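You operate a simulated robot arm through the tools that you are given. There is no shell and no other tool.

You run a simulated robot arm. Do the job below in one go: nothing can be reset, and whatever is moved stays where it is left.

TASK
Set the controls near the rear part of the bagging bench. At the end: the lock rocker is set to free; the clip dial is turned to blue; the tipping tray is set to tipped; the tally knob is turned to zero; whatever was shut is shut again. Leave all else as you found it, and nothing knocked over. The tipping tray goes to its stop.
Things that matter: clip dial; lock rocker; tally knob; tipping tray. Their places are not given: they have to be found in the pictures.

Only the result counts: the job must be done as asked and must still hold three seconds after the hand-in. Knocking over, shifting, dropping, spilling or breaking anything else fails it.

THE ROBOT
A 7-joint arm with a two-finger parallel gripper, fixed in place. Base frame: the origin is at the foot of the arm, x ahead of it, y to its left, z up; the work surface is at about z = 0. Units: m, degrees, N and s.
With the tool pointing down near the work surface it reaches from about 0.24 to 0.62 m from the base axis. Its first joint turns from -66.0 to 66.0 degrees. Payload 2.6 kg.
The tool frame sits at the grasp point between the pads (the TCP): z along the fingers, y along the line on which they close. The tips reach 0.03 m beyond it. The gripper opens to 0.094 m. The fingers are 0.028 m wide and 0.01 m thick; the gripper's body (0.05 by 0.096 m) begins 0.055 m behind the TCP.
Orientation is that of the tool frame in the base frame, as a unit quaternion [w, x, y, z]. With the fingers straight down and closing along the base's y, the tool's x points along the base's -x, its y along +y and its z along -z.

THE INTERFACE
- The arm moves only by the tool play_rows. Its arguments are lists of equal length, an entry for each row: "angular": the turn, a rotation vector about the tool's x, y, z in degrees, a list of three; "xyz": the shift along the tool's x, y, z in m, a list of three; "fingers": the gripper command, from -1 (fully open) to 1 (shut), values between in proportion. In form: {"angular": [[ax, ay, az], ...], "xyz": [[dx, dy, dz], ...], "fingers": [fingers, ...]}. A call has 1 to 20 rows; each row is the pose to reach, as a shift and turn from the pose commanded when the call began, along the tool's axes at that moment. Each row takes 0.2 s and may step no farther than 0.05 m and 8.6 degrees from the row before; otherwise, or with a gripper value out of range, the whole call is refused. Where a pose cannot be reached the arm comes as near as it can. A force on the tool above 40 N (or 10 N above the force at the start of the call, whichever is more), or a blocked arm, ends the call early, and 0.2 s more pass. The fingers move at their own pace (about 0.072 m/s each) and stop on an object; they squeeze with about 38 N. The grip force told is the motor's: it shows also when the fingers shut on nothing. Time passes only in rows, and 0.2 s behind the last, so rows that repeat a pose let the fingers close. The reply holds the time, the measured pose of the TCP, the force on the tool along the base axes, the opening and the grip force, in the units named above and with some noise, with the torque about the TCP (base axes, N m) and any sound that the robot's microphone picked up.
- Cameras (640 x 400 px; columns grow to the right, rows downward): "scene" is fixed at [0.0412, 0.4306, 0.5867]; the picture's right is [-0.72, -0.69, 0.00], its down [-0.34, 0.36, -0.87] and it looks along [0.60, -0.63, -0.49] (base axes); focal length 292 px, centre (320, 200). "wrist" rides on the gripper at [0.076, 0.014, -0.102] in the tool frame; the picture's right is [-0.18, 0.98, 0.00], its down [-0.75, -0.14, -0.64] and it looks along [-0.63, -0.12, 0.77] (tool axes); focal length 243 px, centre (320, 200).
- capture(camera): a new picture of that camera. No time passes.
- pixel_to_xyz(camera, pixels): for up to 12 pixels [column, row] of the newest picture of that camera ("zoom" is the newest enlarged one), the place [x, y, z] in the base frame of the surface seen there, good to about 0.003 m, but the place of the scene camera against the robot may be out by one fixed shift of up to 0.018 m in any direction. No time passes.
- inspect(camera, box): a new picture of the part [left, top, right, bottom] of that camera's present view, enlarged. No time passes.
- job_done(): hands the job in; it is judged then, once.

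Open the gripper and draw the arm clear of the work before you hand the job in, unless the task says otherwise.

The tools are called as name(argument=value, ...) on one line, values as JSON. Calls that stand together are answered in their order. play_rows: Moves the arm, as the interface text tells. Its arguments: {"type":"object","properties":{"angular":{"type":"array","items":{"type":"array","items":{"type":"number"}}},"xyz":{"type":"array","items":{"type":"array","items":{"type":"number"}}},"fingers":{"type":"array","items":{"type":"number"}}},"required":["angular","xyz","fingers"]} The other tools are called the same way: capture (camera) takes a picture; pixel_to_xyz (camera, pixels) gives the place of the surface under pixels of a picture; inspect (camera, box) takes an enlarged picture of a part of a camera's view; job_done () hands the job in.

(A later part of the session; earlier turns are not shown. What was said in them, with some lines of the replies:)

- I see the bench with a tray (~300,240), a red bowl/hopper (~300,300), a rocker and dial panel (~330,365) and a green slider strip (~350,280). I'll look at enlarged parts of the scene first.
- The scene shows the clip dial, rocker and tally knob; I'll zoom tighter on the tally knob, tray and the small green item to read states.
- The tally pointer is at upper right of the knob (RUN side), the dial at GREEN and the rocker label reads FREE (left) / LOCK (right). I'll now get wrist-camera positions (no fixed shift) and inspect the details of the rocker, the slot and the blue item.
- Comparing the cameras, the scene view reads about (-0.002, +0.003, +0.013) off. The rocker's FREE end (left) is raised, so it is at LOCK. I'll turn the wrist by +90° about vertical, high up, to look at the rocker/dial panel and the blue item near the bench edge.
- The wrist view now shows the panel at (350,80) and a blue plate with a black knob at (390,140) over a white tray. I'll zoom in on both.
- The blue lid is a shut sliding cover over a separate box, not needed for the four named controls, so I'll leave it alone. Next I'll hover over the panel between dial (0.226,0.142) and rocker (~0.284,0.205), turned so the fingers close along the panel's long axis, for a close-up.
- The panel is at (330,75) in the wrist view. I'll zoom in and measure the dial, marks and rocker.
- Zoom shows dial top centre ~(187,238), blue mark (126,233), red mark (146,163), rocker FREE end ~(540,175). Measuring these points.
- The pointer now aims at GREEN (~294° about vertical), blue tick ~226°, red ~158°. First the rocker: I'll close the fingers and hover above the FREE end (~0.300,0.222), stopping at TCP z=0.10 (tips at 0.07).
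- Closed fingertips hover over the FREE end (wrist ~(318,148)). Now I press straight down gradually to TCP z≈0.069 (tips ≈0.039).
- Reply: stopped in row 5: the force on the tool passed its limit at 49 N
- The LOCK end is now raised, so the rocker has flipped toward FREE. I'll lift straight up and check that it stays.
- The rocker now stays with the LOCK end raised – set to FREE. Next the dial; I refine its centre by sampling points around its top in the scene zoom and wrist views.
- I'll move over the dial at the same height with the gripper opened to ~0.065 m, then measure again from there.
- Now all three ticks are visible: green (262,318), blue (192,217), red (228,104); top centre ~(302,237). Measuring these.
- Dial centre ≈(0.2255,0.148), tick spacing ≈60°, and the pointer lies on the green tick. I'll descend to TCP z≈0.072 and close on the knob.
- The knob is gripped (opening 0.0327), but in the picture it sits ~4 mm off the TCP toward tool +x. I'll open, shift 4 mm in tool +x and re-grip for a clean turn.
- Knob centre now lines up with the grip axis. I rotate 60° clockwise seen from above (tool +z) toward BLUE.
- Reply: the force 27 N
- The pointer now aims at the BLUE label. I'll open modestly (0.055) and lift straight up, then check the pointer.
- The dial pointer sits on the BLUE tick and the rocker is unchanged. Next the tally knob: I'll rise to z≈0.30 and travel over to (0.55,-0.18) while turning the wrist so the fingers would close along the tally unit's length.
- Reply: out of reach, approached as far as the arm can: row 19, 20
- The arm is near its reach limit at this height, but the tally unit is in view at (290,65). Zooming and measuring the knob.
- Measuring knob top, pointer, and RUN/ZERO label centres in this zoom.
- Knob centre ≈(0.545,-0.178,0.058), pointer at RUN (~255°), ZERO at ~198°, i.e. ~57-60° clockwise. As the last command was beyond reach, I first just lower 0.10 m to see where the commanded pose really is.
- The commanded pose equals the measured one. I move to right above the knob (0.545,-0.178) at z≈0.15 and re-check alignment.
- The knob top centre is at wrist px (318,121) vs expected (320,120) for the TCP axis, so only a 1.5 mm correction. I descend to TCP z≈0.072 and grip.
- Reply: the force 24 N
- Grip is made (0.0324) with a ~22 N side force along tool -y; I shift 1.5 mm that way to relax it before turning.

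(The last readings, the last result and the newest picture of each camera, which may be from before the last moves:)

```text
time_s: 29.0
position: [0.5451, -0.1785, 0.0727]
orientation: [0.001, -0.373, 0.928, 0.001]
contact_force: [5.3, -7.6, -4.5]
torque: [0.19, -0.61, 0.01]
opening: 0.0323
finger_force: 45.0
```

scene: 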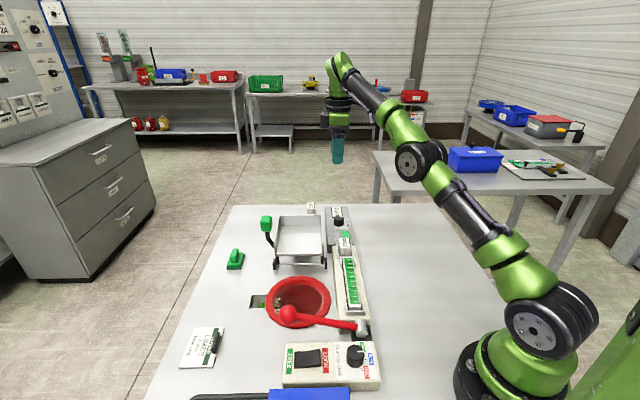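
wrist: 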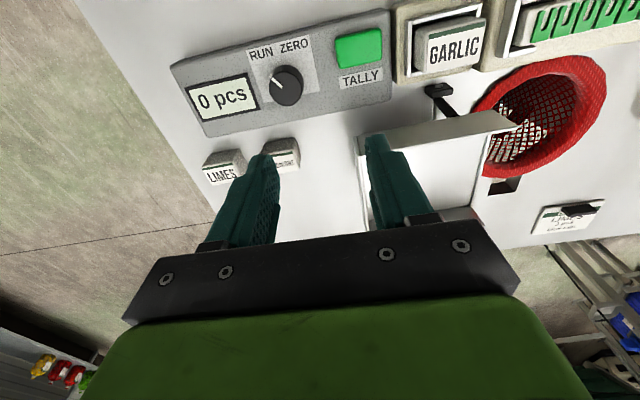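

Side force is down to ~9 N. Now rotate ~58° clockwise (tool +z) from RUN to ZERO.

play_rows(angular=[[0, 0, 6], [0, 0, 12], [0, 0, 18], [0, 0, 24], [0, 0, 30], [0, 0, 36], [0, 0, 42], [0, 0, 48], [0, 0, 54], [0, 0, 58], [0, 0, 58]], xyz=[[0, 0, 0], [0, 0, 0], [0, 0, 0], [0, 0, 0], [0, 0, 0], [0, 0, 0], [0, 0, 0], [0, 0, 0], [0, 0, 0], [0, 0, 0], [0, 0, 0]], fingers=[1, 1, 1, 1, 1, 1, 1, 1, 1, 1, 1])

inspect(camera="wrist", box=[240, 100, 400, 200])

inspect(camera="scene", box=[280, 170, 408, 250])

```text
time_s: 30.6
position: [0.5453, -0.1779, 0.0738]
orientation: [0.001, -0.018, 1.0, 0.002]
contact_force: [-2.1, 0.3, 1.5]
torque: [-0.05, -0.13, -0.01]
opening: 0.0322
finger_force: 44.9
stopped in row 8: the force on the tool passed its limit at 40 N (the readings are from after the stop); the commanded pose is now the measured one
```

```text
4.00 times, centred on (320, 150) of wrist
```

zoom: 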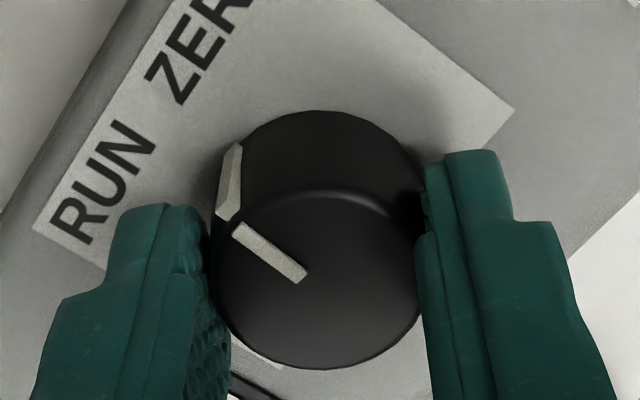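

```text
5.00 times, centred on (344, 210) of scene
```

zoom: 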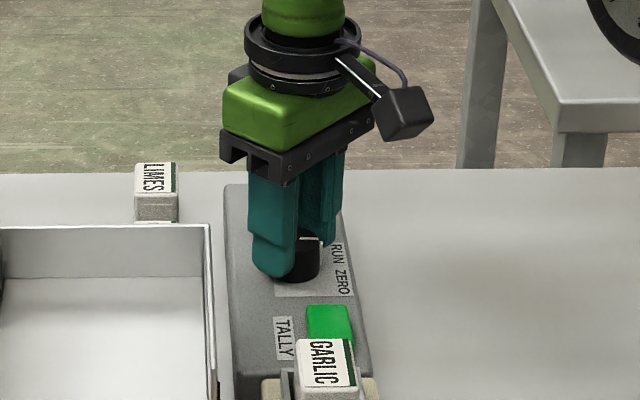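

The turn stopped at ~42° from a side force; force has relaxed and the pointer has moved along with the fingers. I continue the remaining ~16° slowly.

play_rows(angular=[[0, 0, 3], [0, 0, 6], [0, 0, 9], [0, 0, 12], [0, 0, 14], [0, 0, 16], [0, 0, 16]], xyz=[[0, 0, 0], [0, 0, 0], [0, 0, 0], [0, 0, 0], [0, 0, 0], [0, 0, 0], [0, 0, 0]], fingers=[1, 1, 1, 1, 1, 1, 1])

inspect(camera="wrist", box=[240, 100, 400, 200])

inspect(camera="scene", box=[310, 190, 390, 240])

```text
time_s: 32.2
position: [0.5459, -0.1784, 0.0737]
orientation: [0.0, 0.122, 0.993, 0.002]
contact_force: [-5.6, 3.8, 6.9]
torque: [-0.01, -0.48, -0.05]
opening: 0.032
finger_force: 44.9
```

```text
4.00 times, centred on (320, 150) of wrist
```

zoom: 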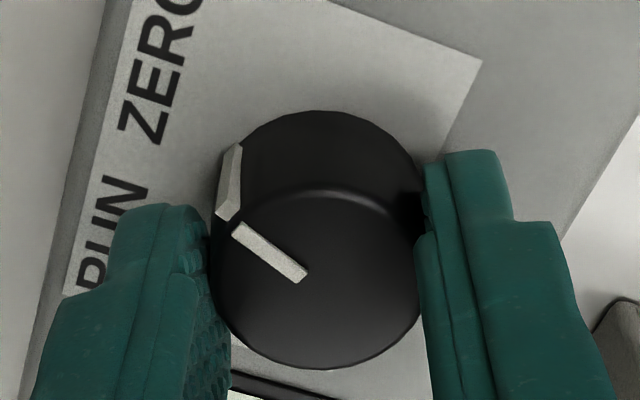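

```text
8.00 times, centred on (350, 215) of scene
```

zoom: 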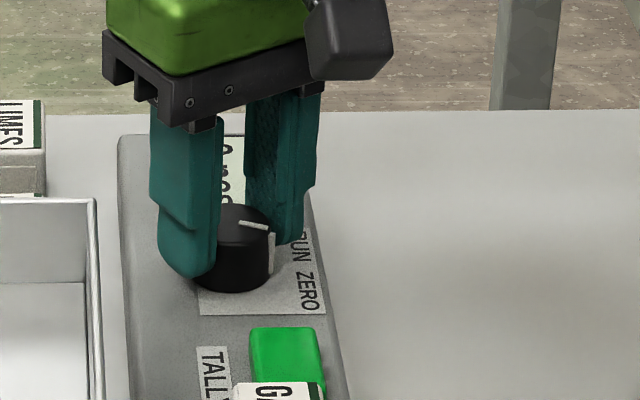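

Total turn is now 58° and the pointer moved with the fingers. I open to 0.055, lift straight up and check the pointer against ZERO.

play_rows(angular=[[0, 0, 0], [0, 0, 0], [0, 0, 0], [0, 0, 0], [0, 0, 0], [0, 0, 0], [0, 0, 0]], xyz=[[0, 0, 0], [0, 0, 0], [0, 0, -0.01], [0, 0, -0.03], [0, 0, -0.06], [0, 0, -0.09], [0, 0, -0.09]], fingers=[-0.17, -0.17, -0.17, -0.17, -0.17, -0.17, -0.17])

inspect(camera="wrist", box=[220, 50, 412, 170])

inspect(camera="scene", box=[310, 190, 390, 240])

```text
time_s: 33.8
position: [0.547, -0.1807, 0.1638]
orientation: [0.0, 0.121, 0.993, 0.001]
contact_force: [0.0, 0.6, -0.9]
torque: [0.0, 0.0, 0.01]
opening: 0.0548
finger_force: 0.0
```

```text
3.33 times, centred on (316, 110) of wrist
```

zoom: 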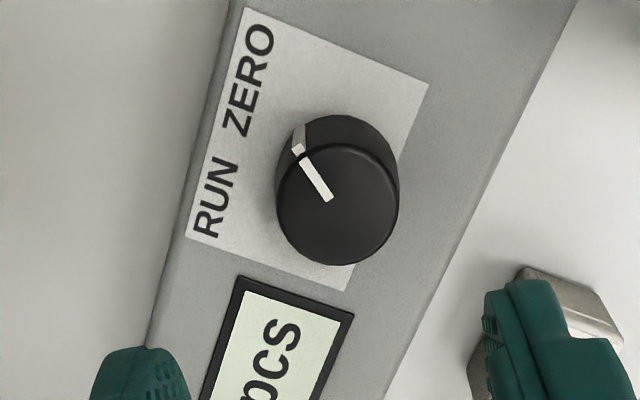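

```text
8.00 times, centred on (350, 215) of scene
```

zoom: 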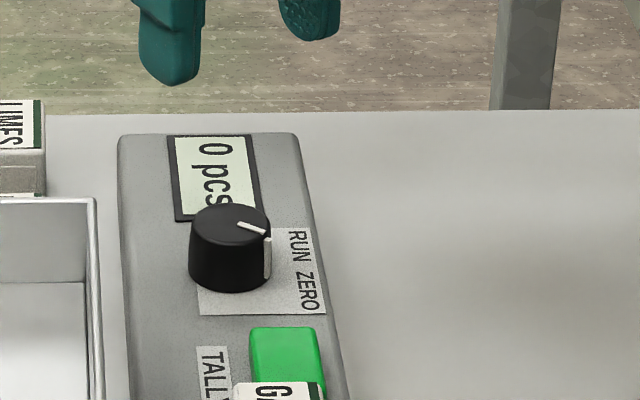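

The pointer appears close to ZERO. Measuring pointer ends, knob centre and labels in a fresh zoom to verify the angle.

inspect(camera="wrist", box=[272, 70, 352, 130])

```text
6.67 times, centred on (312, 100) of wrist
```

zoom: 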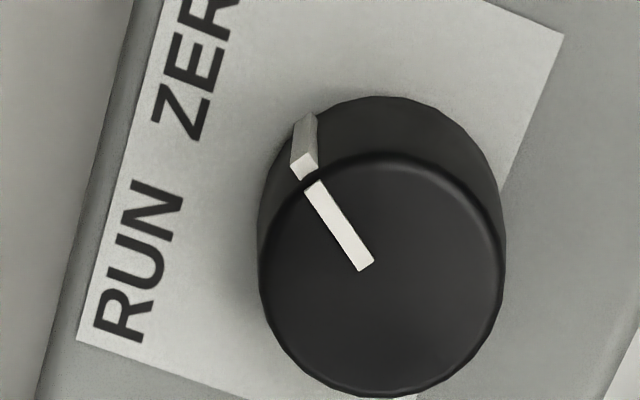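

pixel_to_xyz(camera="zoom", pixels=[[365, 262], [340, 225], [315, 188], [302, 168], [381, 275], [381, 200], [381, 350], [310, 275], [450, 275], [139, 262], [195, 110], [560, 36]])

inspect(camera="wrist", box=[240, 50, 368, 130])

```text
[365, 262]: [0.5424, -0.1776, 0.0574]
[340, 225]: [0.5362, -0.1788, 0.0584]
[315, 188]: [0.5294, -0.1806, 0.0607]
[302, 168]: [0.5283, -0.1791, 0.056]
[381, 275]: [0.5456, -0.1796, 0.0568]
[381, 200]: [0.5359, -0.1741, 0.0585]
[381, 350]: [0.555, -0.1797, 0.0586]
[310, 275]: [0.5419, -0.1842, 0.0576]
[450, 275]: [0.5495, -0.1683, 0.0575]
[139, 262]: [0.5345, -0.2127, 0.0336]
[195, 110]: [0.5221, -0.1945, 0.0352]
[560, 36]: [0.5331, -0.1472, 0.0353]
```

```text
5.00 times, centred on (304, 90) of wrist
```

zoom: 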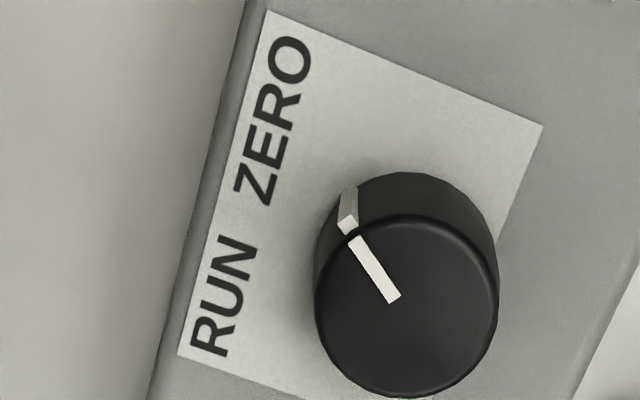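

The pointer sprang on to ≈192° after release – symmetric to its RUN position about the label axis – so it has snapped into the ZERO detent. Now I'll back away and up to (0.43,0.02,0.33) to get a good look at the tipping tray and its green handle.

play_rows(angular=[[0, 0, -1.4], [0, 0, -2.8], [0, 0, -4.2], [0, 0, -5.6], [0, 0, -7], [0, 0, -8.4], [0, 0, -9.8], [0, 0, -11.2], [0, 0, -12.6], [0, 0, -14], [0, 0, -14]], xyz=[[0.016, 0, -0.0166], [0.032, 0.005, -0.0332], [0.048, 0.02, -0.0498], [0.065, 0.04, -0.0664], [0.081, 0.06, -0.083], [0.097, 0.08, -0.0996], [0.113, 0.1, -0.1162], [0.129, 0.12, -0.1328], [0.145, 0.145, -0.15], [0.1618, 0.1668, -0.166], [0.1618, 0.1668, -0.166]], fingers=[-0.17, -0.17, -0.17, -0.17, -0.17, -0.17, -0.17, -0.17, -0.17, -0.17, -0.17])

capture(camera="wrist")

inspect(camera="scene", box=[310, 190, 390, 240])

inspect(camera="scene", box=[240, 200, 360, 275])

```text
time_s: 36.2
position: [0.4274, 0.0221, 0.3315]
orientation: [0.0, -0.001, 1.0, 0.001]
contact_force: [0.4, 0.2, 0.1]
torque: [0.02, -0.01, 0.0]
opening: 0.0551
finger_force: 0.1
```

```text
taken
```

wrist: 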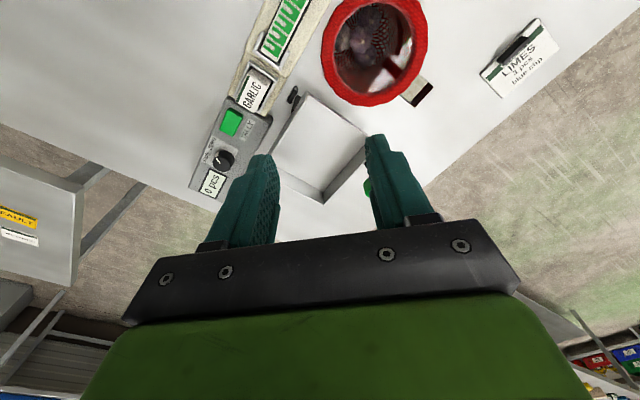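

```text
8.00 times, centred on (350, 215) of scene
```

zoom: 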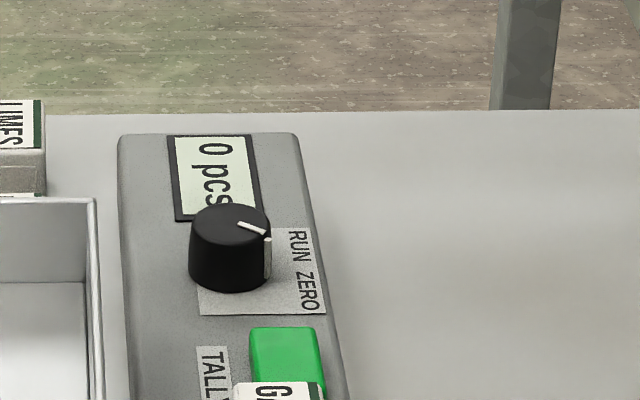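

```text
5.33 times, centred on (300, 238) of scene
```

zoom: 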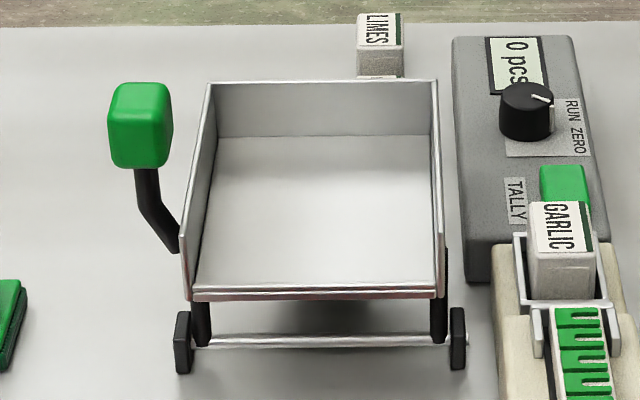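

The knob pointer stays on the ZERO side. Now I measure the tray's handle, axle and edges from this scene zoom.

pixel_to_xyz(camera="zoom", pixels=[[135, 135], [165, 120], [140, 92], [143, 190], [160, 220], [176, 246], [183, 345], [300, 341], [455, 338], [205, 320], [187, 270], [437, 270]])

capture(camera="scene")

pixel_to_xyz(camera="scene", pixels=[[276, 218], [324, 217], [300, 217], [275, 251], [324, 251], [300, 253], [300, 235], [274, 230], [322, 258], [300, 262], [327, 235], [278, 235]])

```text
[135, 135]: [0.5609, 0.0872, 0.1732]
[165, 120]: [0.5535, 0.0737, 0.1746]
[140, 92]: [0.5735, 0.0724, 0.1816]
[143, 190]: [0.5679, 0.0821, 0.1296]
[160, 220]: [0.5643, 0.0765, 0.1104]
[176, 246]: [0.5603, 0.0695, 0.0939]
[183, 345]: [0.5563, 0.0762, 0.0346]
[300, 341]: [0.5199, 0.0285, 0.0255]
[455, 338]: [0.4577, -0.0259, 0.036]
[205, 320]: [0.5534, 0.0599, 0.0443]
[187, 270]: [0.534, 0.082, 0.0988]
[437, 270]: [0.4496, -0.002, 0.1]
```

```text
taken
```

scene: 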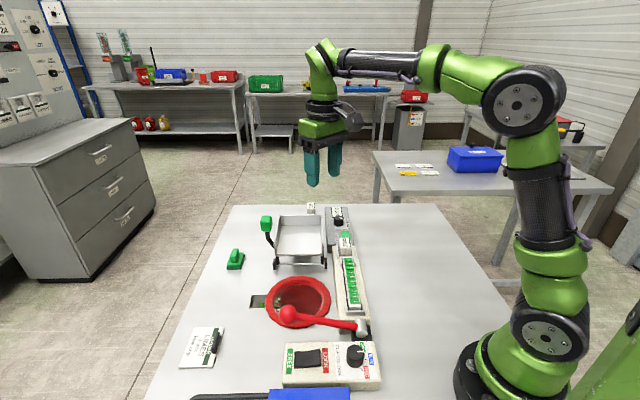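

```text
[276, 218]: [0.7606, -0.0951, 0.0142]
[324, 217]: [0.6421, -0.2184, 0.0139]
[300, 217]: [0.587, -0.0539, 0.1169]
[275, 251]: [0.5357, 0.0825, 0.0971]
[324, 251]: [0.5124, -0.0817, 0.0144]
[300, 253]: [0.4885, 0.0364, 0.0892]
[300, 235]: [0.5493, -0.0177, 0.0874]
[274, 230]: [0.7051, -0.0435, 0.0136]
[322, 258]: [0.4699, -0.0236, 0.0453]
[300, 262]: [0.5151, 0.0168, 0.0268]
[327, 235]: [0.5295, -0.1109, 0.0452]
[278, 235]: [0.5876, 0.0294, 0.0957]
```

Geometry (robot frame): axle at ~(0.522,0.026,0.015) along (0.72,0.69), tray forward direction toward the bag (-0.69,0.72), green handle knob ~(0.568,0.077,0.155), nearly right above the axle. I'll move above it with the wrist turned +46° so the fingers can straddle the knob front/back, and measure again.

play_rows(angular=[[0, 0, -7.7], [0, 0, -15.4], [0, 0, -23.1], [0, 0, -30.8], [0, 0, -38.5], [0, 0, -46], [0, 0, -46]], xyz=[[-0.018, 0.005, 0.013], [-0.036, 0.01, 0.026], [-0.054, 0.015, 0.04], [-0.072, 0.02, 0.054], [-0.09, 0.025, 0.067], [-0.1126, 0.028, 0.08], [-0.1126, 0.028, 0.08]], fingers=[-0.17, -0.17, -0.17, -0.17, -0.17, -0.17, -0.17])

capture(camera="wrist")

capture(camera="scene")

```text
time_s: 37.8
position: [0.5412, 0.0485, 0.2467]
orientation: [0.001, -0.393, 0.92, 0.001]
contact_force: [-1.1, 0.5, -0.3]
torque: [0.04, -0.01, -0.03]
opening: 0.0551
finger_force: 0.0
```

```text
taken
```

wrist: 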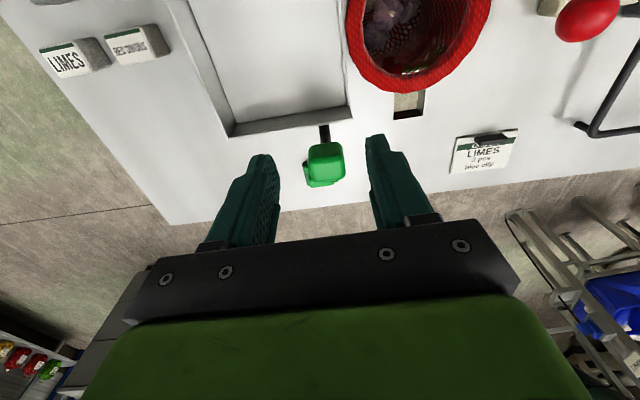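

```text
taken
```

scene: 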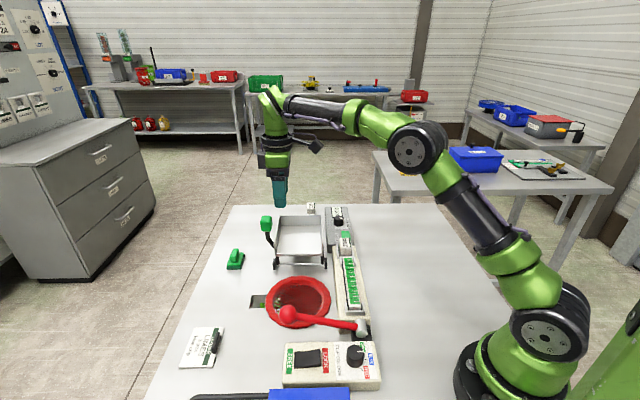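

The green knob is at wrist (325,165), with the tray's edge above it in the picture. Zooming and measuring.

inspect(camera="wrist", box=[260, 100, 388, 200])

pixel_to_xyz(camera="wrist", pixels=[[323, 152], [335, 150], [312, 168], [340, 168], [326, 177], [326, 168], [324, 132], [233, 130], [352, 112], [344, 104], [365, 30], [405, 85]])

```text
4.00 times, centred on (324, 150) of wrist
```

zoom: 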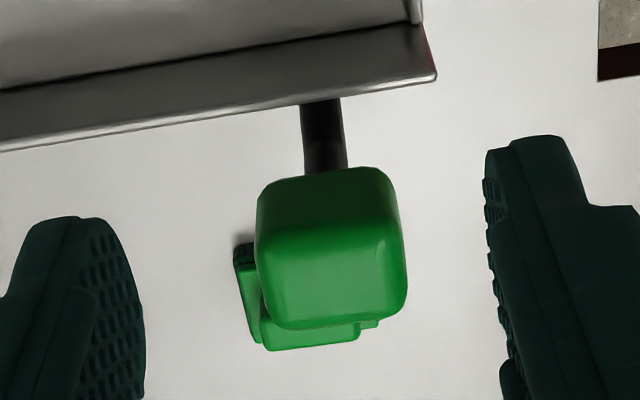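

```text
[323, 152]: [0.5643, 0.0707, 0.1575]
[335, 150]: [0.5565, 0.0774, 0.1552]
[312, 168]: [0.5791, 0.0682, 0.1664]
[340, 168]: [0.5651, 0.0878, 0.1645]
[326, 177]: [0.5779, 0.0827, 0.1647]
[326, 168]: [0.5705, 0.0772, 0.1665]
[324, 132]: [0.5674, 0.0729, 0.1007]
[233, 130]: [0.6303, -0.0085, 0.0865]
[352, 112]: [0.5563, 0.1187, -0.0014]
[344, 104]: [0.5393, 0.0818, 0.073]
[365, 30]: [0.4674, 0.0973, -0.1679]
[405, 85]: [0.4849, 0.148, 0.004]
```

Knob centre is ~(0.572,0.0785), top z≈0.167, 28 mm wide front-to-back; it lies 41 mm along tool -x from here. I'll descend first to z≈0.165 above the tray's left side (tips 0.135, rim ~0.10), then slide sideways so the open fingers straddle the knob.

play_rows(angular=[[0, 0, 0], [0, 0, 0], [0, 0, 0], [0, 0, 0], [0, 0, 0], [0, 0, 0], [0, 0, 0], [0, 0, 0], [0, 0, 0], [0, 0, 0]], xyz=[[0, -0.002, 0.02], [0, -0.002, 0.04], [0, -0.002, 0.06], [0, -0.002, 0.074], [0, -0.002, 0.082], [-0.01, -0.002, 0.082], [-0.02, -0.002, 0.082], [-0.03, -0.002, 0.082], [-0.041, -0.002, 0.082], [-0.041, -0.002, 0.082]], fingers=[-0.17, -0.17, -0.17, -0.17, -0.17, -0.17, -0.17, -0.17, -0.17, -0.17])

capture(camera="wrist")

inspect(camera="scene", box=[210, 150, 370, 280])

```text
time_s: 40.0
position: [0.5713, 0.0778, 0.1683]
orientation: [0.001, -0.392, 0.92, 0.001]
contact_force: [0.6, 0.9, 0.8]
torque: [-0.02, -0.01, -0.04]
opening: 0.0549
finger_force: 0.1
```

```text
taken
```

wrist: 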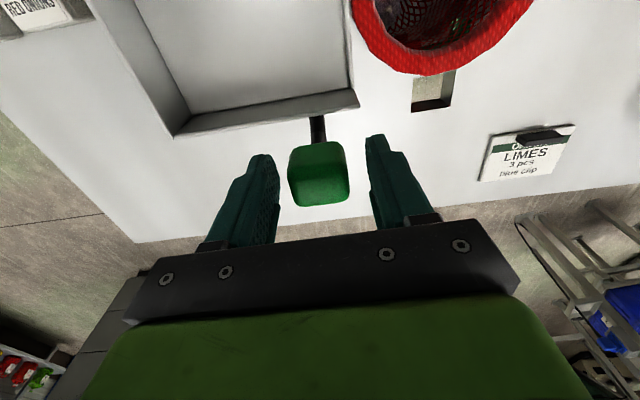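

```text
3.08 times, centred on (290, 215) of scene
```

zoom: 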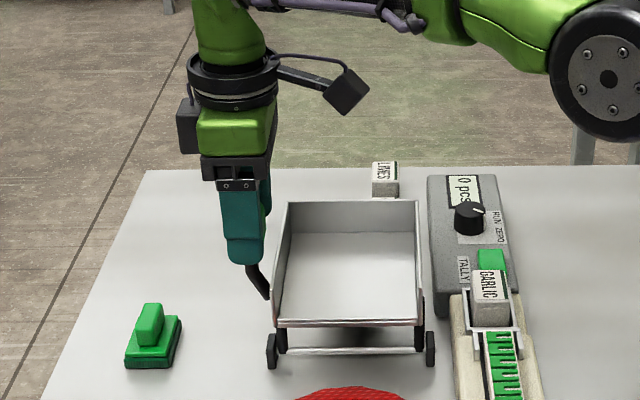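

The knob is centred between the fingers (wrist ~(320,175)). I narrow the fingers to ~0.04 m (loose cage) and start tipping: follow an arc about the axle while tilting the tool the same amount, first 16°.

play_rows(angular=[[0, 0, 0], [0, 0, 0], [4, 0, 0], [8, 0, 0], [12, 0, 0], [16, 0, 0], [16, 0, 0]], xyz=[[0, 0, 0], [0, 0, 0], [0, 0.0105, 0.0006], [0, 0.021, 0.002], [0, 0.0313, 0.0041], [0, 0.0415, 0.007], [0, 0.0415, 0.007]], fingers=[0.15, 0.15, 0.15, 0.15, 0.15, 0.15, 0.15])

capture(camera="wrist")

inspect(camera="scene", box=[210, 150, 370, 280])

```text
time_s: 41.6
position: [0.5404, 0.1075, 0.1626]
orientation: [0.055, -0.387, 0.911, -0.127]
contact_force: [0.1, -0.7, 0.0]
torque: [0.04, -0.01, 0.0]
opening: 0.0404
finger_force: 0.5
```

```text
taken
```

wrist: 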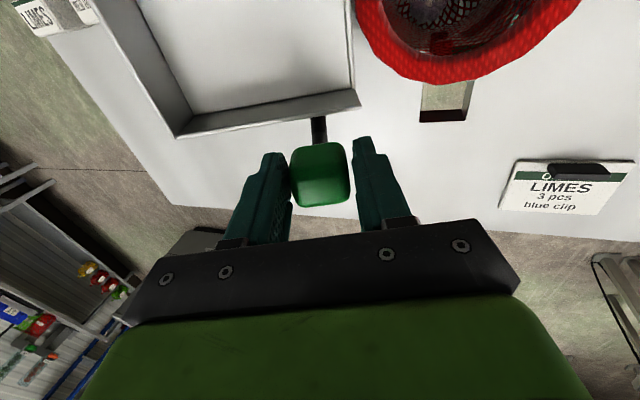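

```text
3.08 times, centred on (290, 215) of scene
```

zoom: 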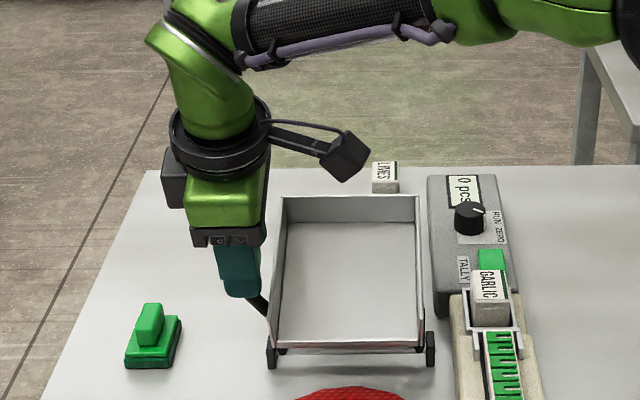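

The tray follows (its pose relative to the gripper is unchanged) with negligible force. Continue another 16°.

play_rows(angular=[[4, 0, 0], [8, 0, 0], [12, 0, 0], [16, 0, 0], [16, 0, 0]], xyz=[[0, 0.0105, 0.0006], [0, 0.021, 0.002], [0, 0.0313, 0.0041], [0, 0.0415, 0.007], [0, 0.0415, 0.007]], fingers=[0.15, 0.15, 0.15, 0.15, 0.15])

capture(camera="wrist")

inspect(camera="scene", box=[210, 150, 370, 280])

```text
time_s: 42.8
position: [0.515, 0.1336, 0.1454]
orientation: [0.108, -0.377, 0.885, -0.253]
contact_force: [0.0, 0.4, 0.2]
torque: [0.01, 0.02, -0.01]
opening: 0.0403
finger_force: 0.2
```

```text
taken
```

wrist: 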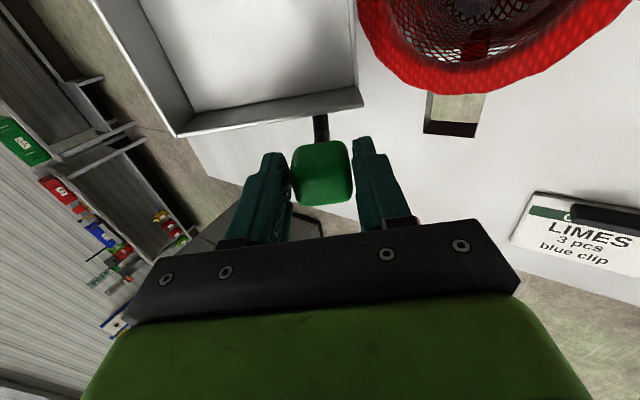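

```text
3.08 times, centred on (290, 215) of scene
```

zoom: 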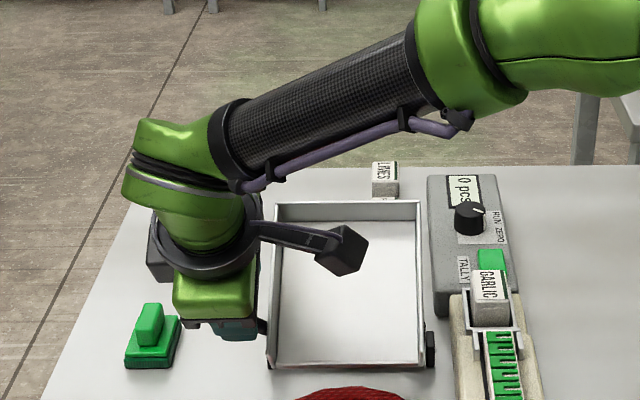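

About 32° so far, force still ~0 and the knob is caged. Continue another 16° in small steps.

play_rows(angular=[[4, 0, 0], [8, 0, 0], [12, 0, 0], [16, 0, 0], [16, 0, 0]], xyz=[[0, 0.0105, 0.0006], [0, 0.021, 0.002], [0, 0.0313, 0.0041], [0, 0.0415, 0.007], [0, 0.0415, 0.007]], fingers=[0.15, 0.15, 0.15, 0.15, 0.15])

capture(camera="wrist")

inspect(camera="scene", box=[210, 150, 370, 280])

```text
time_s: 44.0
position: [0.4917, 0.1553, 0.1173]
orientation: [0.16, -0.357, 0.841, -0.374]
contact_force: [-0.8, 0.9, -0.5]
torque: [0.01, -0.01, -0.01]
opening: 0.0401
finger_force: 0.0
```

```text
taken
```

wrist: 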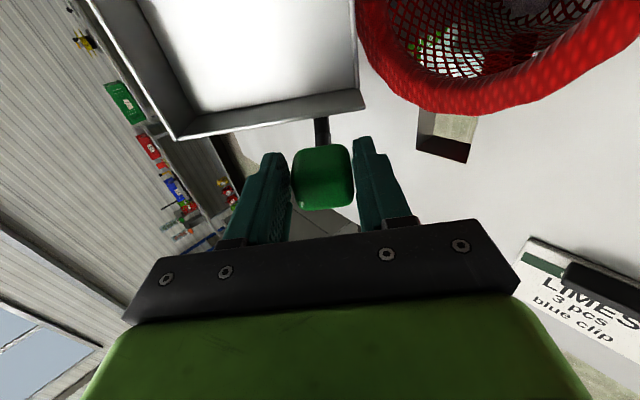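

```text
3.08 times, centred on (290, 215) of scene
```

zoom: 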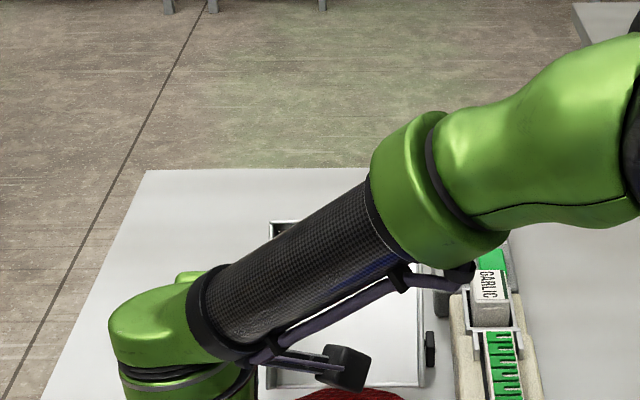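

About 48° and still free (no force). Continue 12° more in 3° steps, watching for the stop.

play_rows(angular=[[3, 0, 0], [6, 0, 0], [9, 0, 0], [12, 0, 0], [12, 0, 0]], xyz=[[0, 0.0079, 0.0004], [0, 0.0158, 0.0012], [0, 0.0235, 0.0025], [0, 0.0313, 0.0041], [0, 0.0313, 0.0041]], fingers=[0.15, 0.15, 0.15, 0.15, 0.15])

capture(camera="wrist")

capture(camera="scene")

```text
time_s: 45.2
position: [0.4826, 0.1635, 0.0936]
orientation: [0.199, -0.334, 0.796, -0.463]
contact_force: [20.6, -13.5, 30.4]
torque: [0.22, 0.23, -0.59]
opening: 0.0617
finger_force: 18.0
```

```text
taken
```

wrist: 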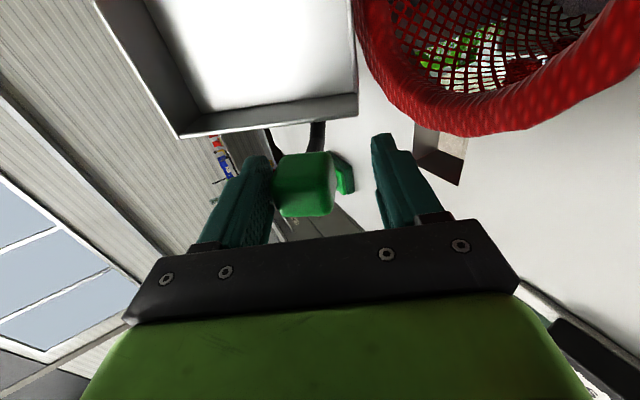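

```text
taken
```

scene: 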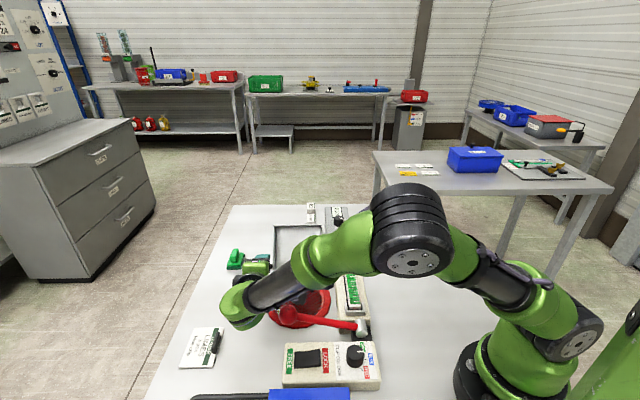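

The force has risen to ~39 N and the fingers got pushed open by the knob: the tray is at its stop (~50°+). I ease back 4° along the arc while opening to 0.07, then look whether the tray stays.

play_rows(angular=[[-2, 0, 0], [-4, 0, 0], [-4, 0, 0]], xyz=[[0, -0.0052, 0], [0, -0.0105, 0.0001], [0, -0.0105, 0.0001]], fingers=[-0.5, -0.5, -0.5])

capture(camera="wrist")

inspect(camera="scene", box=[210, 200, 370, 330])

```text
time_s: 46.0
position: [0.4826, 0.1646, 0.0974]
orientation: [0.183, -0.346, 0.813, -0.43]
contact_force: [-1.0, 0.1, 0.3]
torque: [0.02, -0.03, 0.03]
opening: 0.0705
finger_force: 0.1
```

```text
taken
```

wrist: 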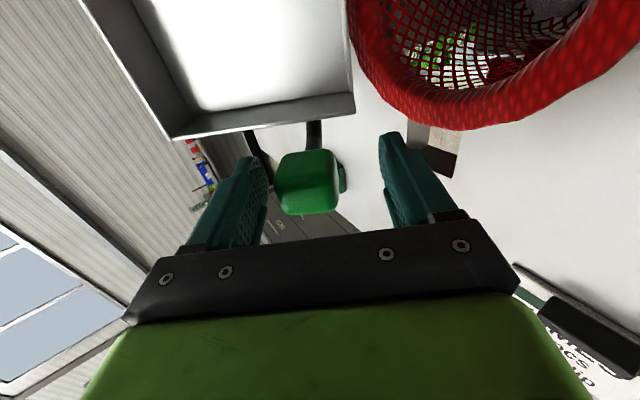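

```text
3.08 times, centred on (290, 265) of scene
```

zoom: 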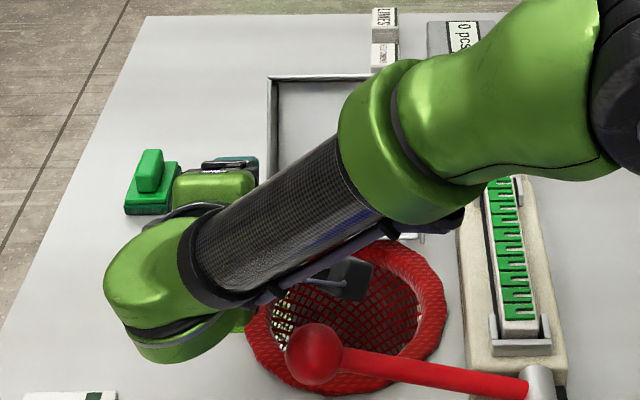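

The tray stays tipped with no contact force. Before retreating I check how high the wrist casing is above the bench and the red lever.

pixel_to_xyz(camera="zoom", pixels=[[180, 350], [140, 310], [240, 315], [350, 280], [215, 190], [310, 350], [270, 230], [400, 180], [300, 190], [232, 165]])

```text
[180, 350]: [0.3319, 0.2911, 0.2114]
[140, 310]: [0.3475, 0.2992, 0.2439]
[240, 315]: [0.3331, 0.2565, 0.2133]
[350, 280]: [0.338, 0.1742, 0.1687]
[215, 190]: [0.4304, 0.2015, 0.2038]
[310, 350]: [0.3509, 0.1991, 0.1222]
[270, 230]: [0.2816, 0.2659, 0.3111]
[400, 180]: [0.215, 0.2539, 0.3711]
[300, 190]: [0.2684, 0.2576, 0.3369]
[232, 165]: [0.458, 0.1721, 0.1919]
```

The wrist parts are at z≥0.14, clear of the red ball (top ~0.11). I retreat along the finger axis 0.06 m so the knob slides out, then check again.

play_rows(angular=[[0, 0, 0], [0, 0, 0], [0, 0, 0], [0, 0, 0], [0, 0, 0]], xyz=[[0, 0.002, -0.015], [0, 0.002, -0.03], [0, 0.002, -0.045], [0, 0.002, -0.065], [0, 0.002, -0.065]], fingers=[-0.5, -0.5, -0.5, -0.5, -0.5])

capture(camera="wrist")

inspect(camera="scene", box=[190, 220, 380, 380])

```text
time_s: 47.2
position: [0.443, 0.2029, 0.1331]
orientation: [0.185, -0.345, 0.813, -0.431]
contact_force: [-0.3, -0.2, 0.0]
torque: [-0.03, 0.02, -0.01]
opening: 0.0705
finger_force: 0.0
```

```text
taken
```

wrist: 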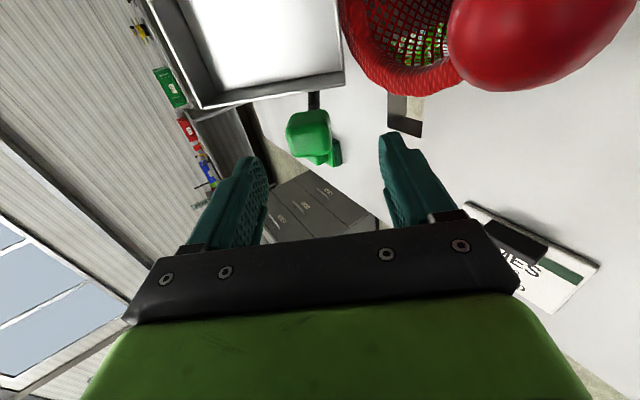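

```text
2.50 times, centred on (285, 300) of scene
```

zoom: 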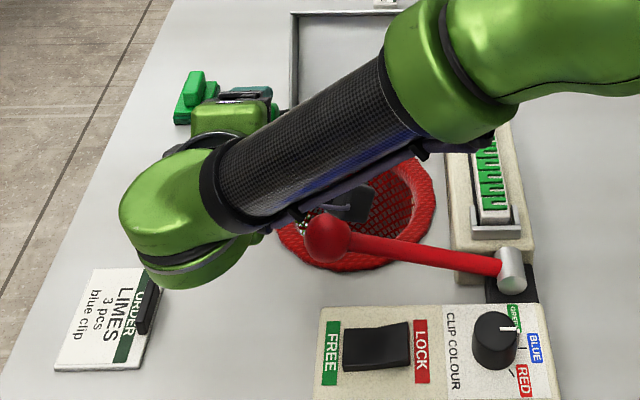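

The knob is free and the tray remains tipped. I rise 0.14 m straight up, then bring the tool back to vertical.

play_rows(angular=[[0, 0, 0], [0, 0, 0], [0, 0, 0], [0, 0, 0], [-8, 0, 0], [-16, 0, 0], [-24, 0, 0], [-32, 0, 0], [-40, 0, 0], [-48, 0, 0], [-56, 0, 0], [-56, 0, 0]], xyz=[[0, -0.033, -0.0224], [0, -0.066, -0.0449], [0, -0.099, -0.0673], [0, -0.1154, -0.0785], [0, -0.1154, -0.0785], [0, -0.1154, -0.0785], [0, -0.1154, -0.0785], [0, -0.1154, -0.0785], [0, -0.1154, -0.0785], [0, -0.1154, -0.0785], [0, -0.1154, -0.0785], [0, -0.1154, -0.0785]], fingers=[-0.5, -0.5, -0.5, -0.5, -0.5, -0.5, -0.5, -0.5, -0.5, -0.5, -0.5, -0.5])

capture(camera="wrist")

capture(camera="scene")

```text
time_s: 49.8
position: [0.4431, 0.2026, 0.2722]
orientation: [0.001, -0.391, 0.92, 0.002]
contact_force: [0.2, -0.6, -0.8]
torque: [0.01, -0.03, 0.03]
opening: 0.0705
finger_force: 0.1
```

```text
taken
```

wrist: 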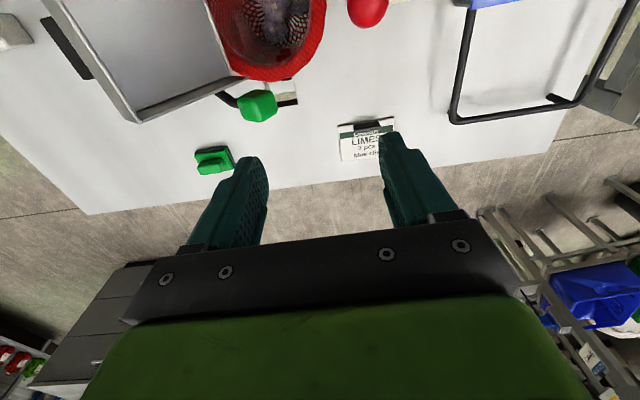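

```text
taken
```

scene: 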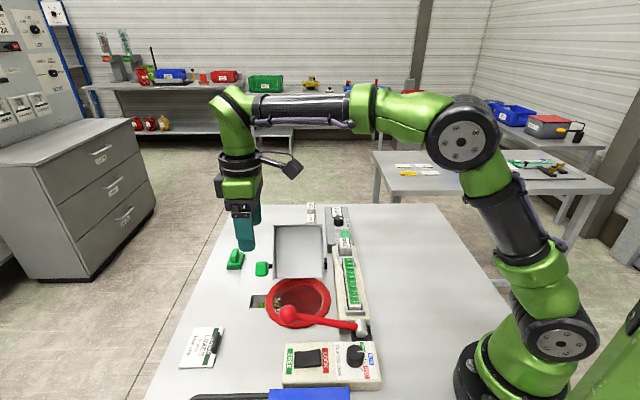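

The tray is now tipped toward the bag. I zoom on the tray, tally knob and panel to verify all states.

inspect(camera="scene", box=[240, 195, 368, 290])

inspect(camera="scene", box=[310, 190, 390, 240])

inspect(camera="scene", box=[250, 290, 400, 400])

inspect(camera="wrist", box=[0, 0, 320, 200])

```text
4.21 times, centred on (304, 242) of scene
```

zoom: 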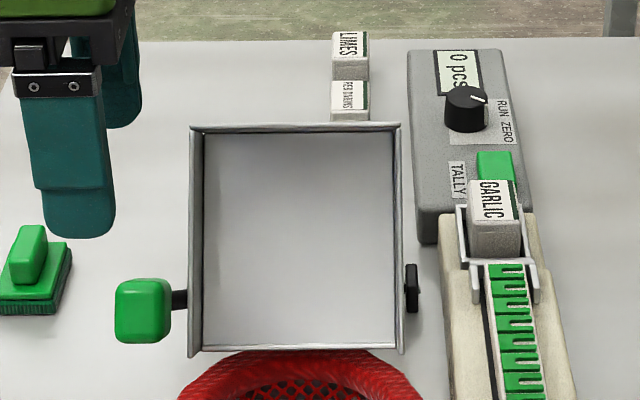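

```text
8.00 times, centred on (350, 215) of scene
```

zoom: 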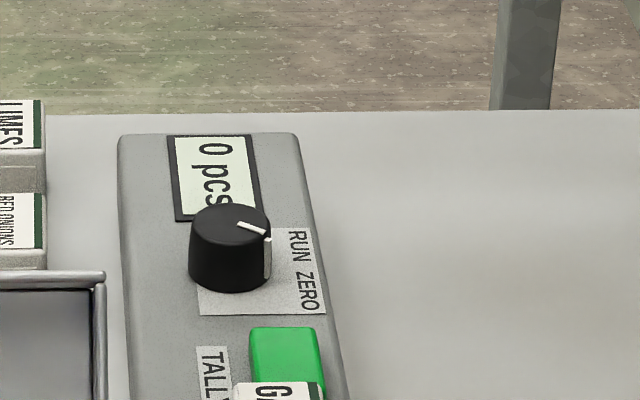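

```text
3.64 times, centred on (325, 345) of scene
```

zoom: 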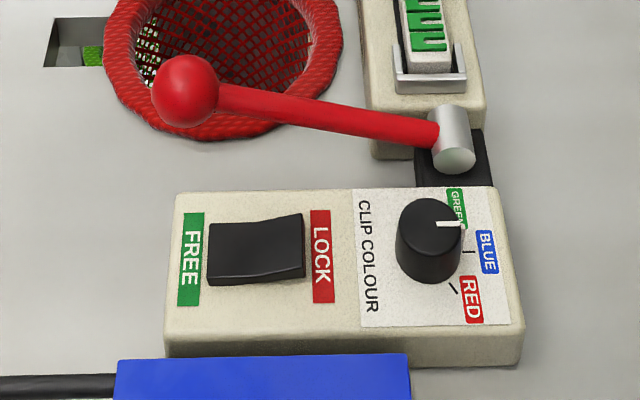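

```text
2.00 times, centred on (160, 100) of wrist
```

zoom: 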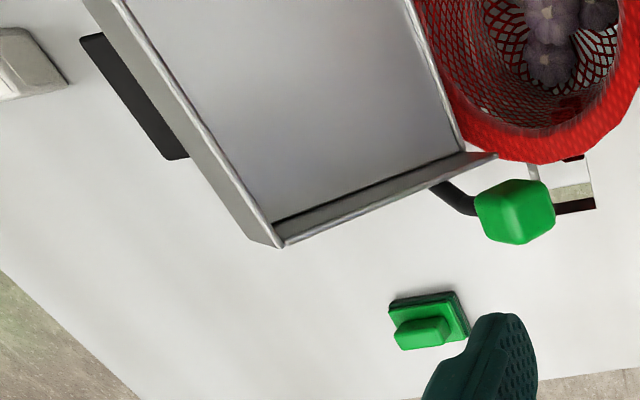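

All four states look right; I measure the tipped tray's floor slope and handle position to confirm that it is against its stop.

pixel_to_xyz(camera="scene", pixels=[[299, 230], [299, 238], [299, 246], [299, 254], [299, 262], [299, 270], [285, 235], [285, 265], [315, 235], [315, 265], [262, 268], [263, 262]])

```text
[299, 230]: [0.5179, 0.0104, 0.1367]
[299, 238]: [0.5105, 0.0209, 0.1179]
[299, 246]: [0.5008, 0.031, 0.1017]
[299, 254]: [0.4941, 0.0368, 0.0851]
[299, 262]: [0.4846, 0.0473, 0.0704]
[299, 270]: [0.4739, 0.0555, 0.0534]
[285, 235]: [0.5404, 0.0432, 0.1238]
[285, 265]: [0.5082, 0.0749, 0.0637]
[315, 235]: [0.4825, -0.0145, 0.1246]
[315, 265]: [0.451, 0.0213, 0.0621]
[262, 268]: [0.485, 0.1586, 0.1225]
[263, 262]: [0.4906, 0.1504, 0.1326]
```

Floor slope is ~53°, matching the angle at which the stop was felt, so the tray rests at its stop. Dial pointer computes to 210° vs blue tick 211° in tool frame – good. I draw the arm up and back to a clear pose with the gripper fully open.

play_rows(angular=[[0, 0, 0], [0, 0, 0], [0, 0, 0], [0, 0, 0], [0, 0, 0], [0, 0, 0], [0, 0, 0], [0, 0, 0]], xyz=[[0, 0, -0.035], [0, 0, -0.07], [0, 0, -0.108], [0.04, 0.01, -0.108], [0.08, 0.02, -0.108], [0.1238, 0.0308, -0.108], [0.1238, 0.0308, -0.108], [0.1238, 0.0308, -0.108]], fingers=[-1, -1, -1, -1, -1, -1, -1, -1])

capture(camera="scene")

inspect(camera="scene", box=[170, 190, 400, 400])

capture(camera="wrist")

```text
time_s: 51.6
position: [0.3333, 0.1371, 0.3787]
orientation: [0.0, -0.391, 0.921, 0.002]
contact_force: [-0.3, -0.2, 0.0]
torque: [0.0, -0.01, 0.0]
opening: 0.0938
finger_force: 0.1
```

```text
taken
```

scene: 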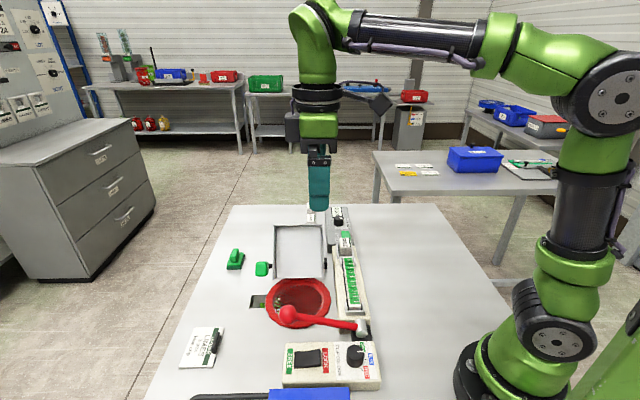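

```text
1.90 times, centred on (285, 295) of scene
```

zoom: 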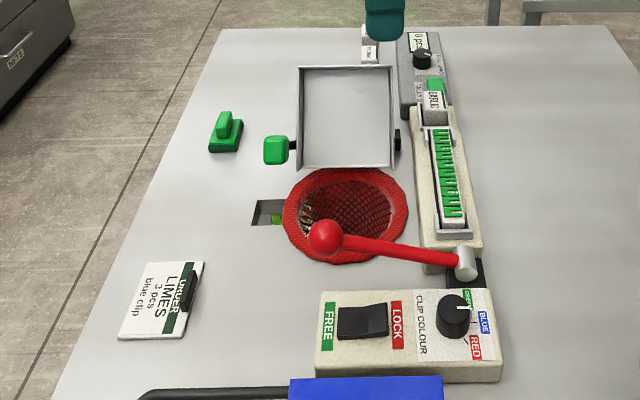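

```text
taken
```

wrist: 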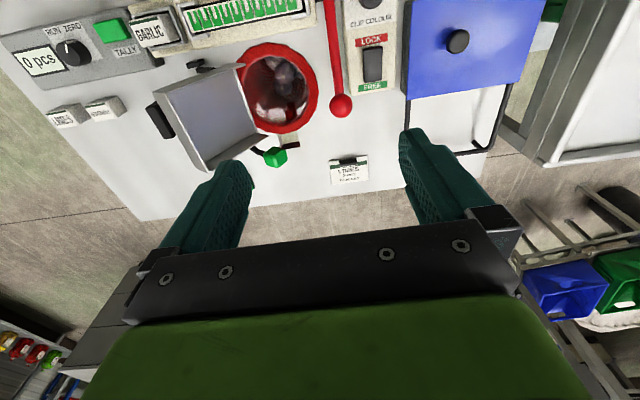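

Everything else is where it was (brush, blocks, card, lever, blue lid). One last check of the tally knob and tray slope from this view.

inspect(camera="wrist", box=[10, 10, 138, 90])

pixel_to_xyz(camera="scene", pixels=[[299, 230], [299, 270], [285, 235], [285, 265], [315, 235], [315, 265], [262, 268], [236, 262], [287, 313]])

```text
5.00 times, centred on (74, 50) of wrist
```

zoom: 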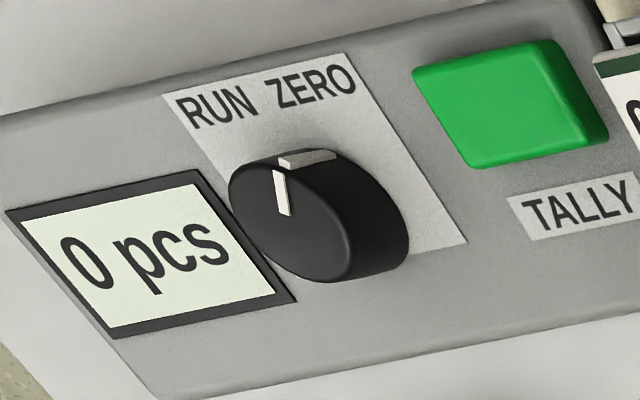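

```text
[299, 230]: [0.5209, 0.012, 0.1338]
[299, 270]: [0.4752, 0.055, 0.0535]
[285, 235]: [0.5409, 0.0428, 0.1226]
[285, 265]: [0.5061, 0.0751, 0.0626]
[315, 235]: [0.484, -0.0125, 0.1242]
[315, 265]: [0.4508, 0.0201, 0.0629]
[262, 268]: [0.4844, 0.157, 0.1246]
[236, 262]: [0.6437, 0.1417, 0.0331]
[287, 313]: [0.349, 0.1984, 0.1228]
```

The pointer's ridge ends under ZERO. The tray still slopes ~53° at its stop, the rocker is on FREE and the dial on BLUE. Brush and red lever are unmoved, and the arm is clear with the gripper open, so I hand in the job.

job_done()

```text
The job is handed in.
```

The job is handed in, with all four controls set as asked. I don't have the verdict, only my own last checks:

- **Lock rocker:** on FREE. It stayed there after I lifted off.
- **Clip dial:** on BLUE. The pointer lines up with the blue tick to within about a degree.
- **Tally knob:** on ZERO. When I let go it sprang forward about 10° by itself. It now sits slightly past the middle of the ZERO label, just as it sat slightly past RUN before, so I take it to be in its ZERO notch.
- **Tipping tray:** tipped about 53°. I pushed until the force rose to about 39 N and the tray would go no farther. It held that angle after I let go and backed away.

I left the blue sliding lid shut, since nothing under it was needed. The brush, produce blocks, order card, red lever and bag look unmoved in the last pictures. The gripper is open and the arm is clear of the bench.
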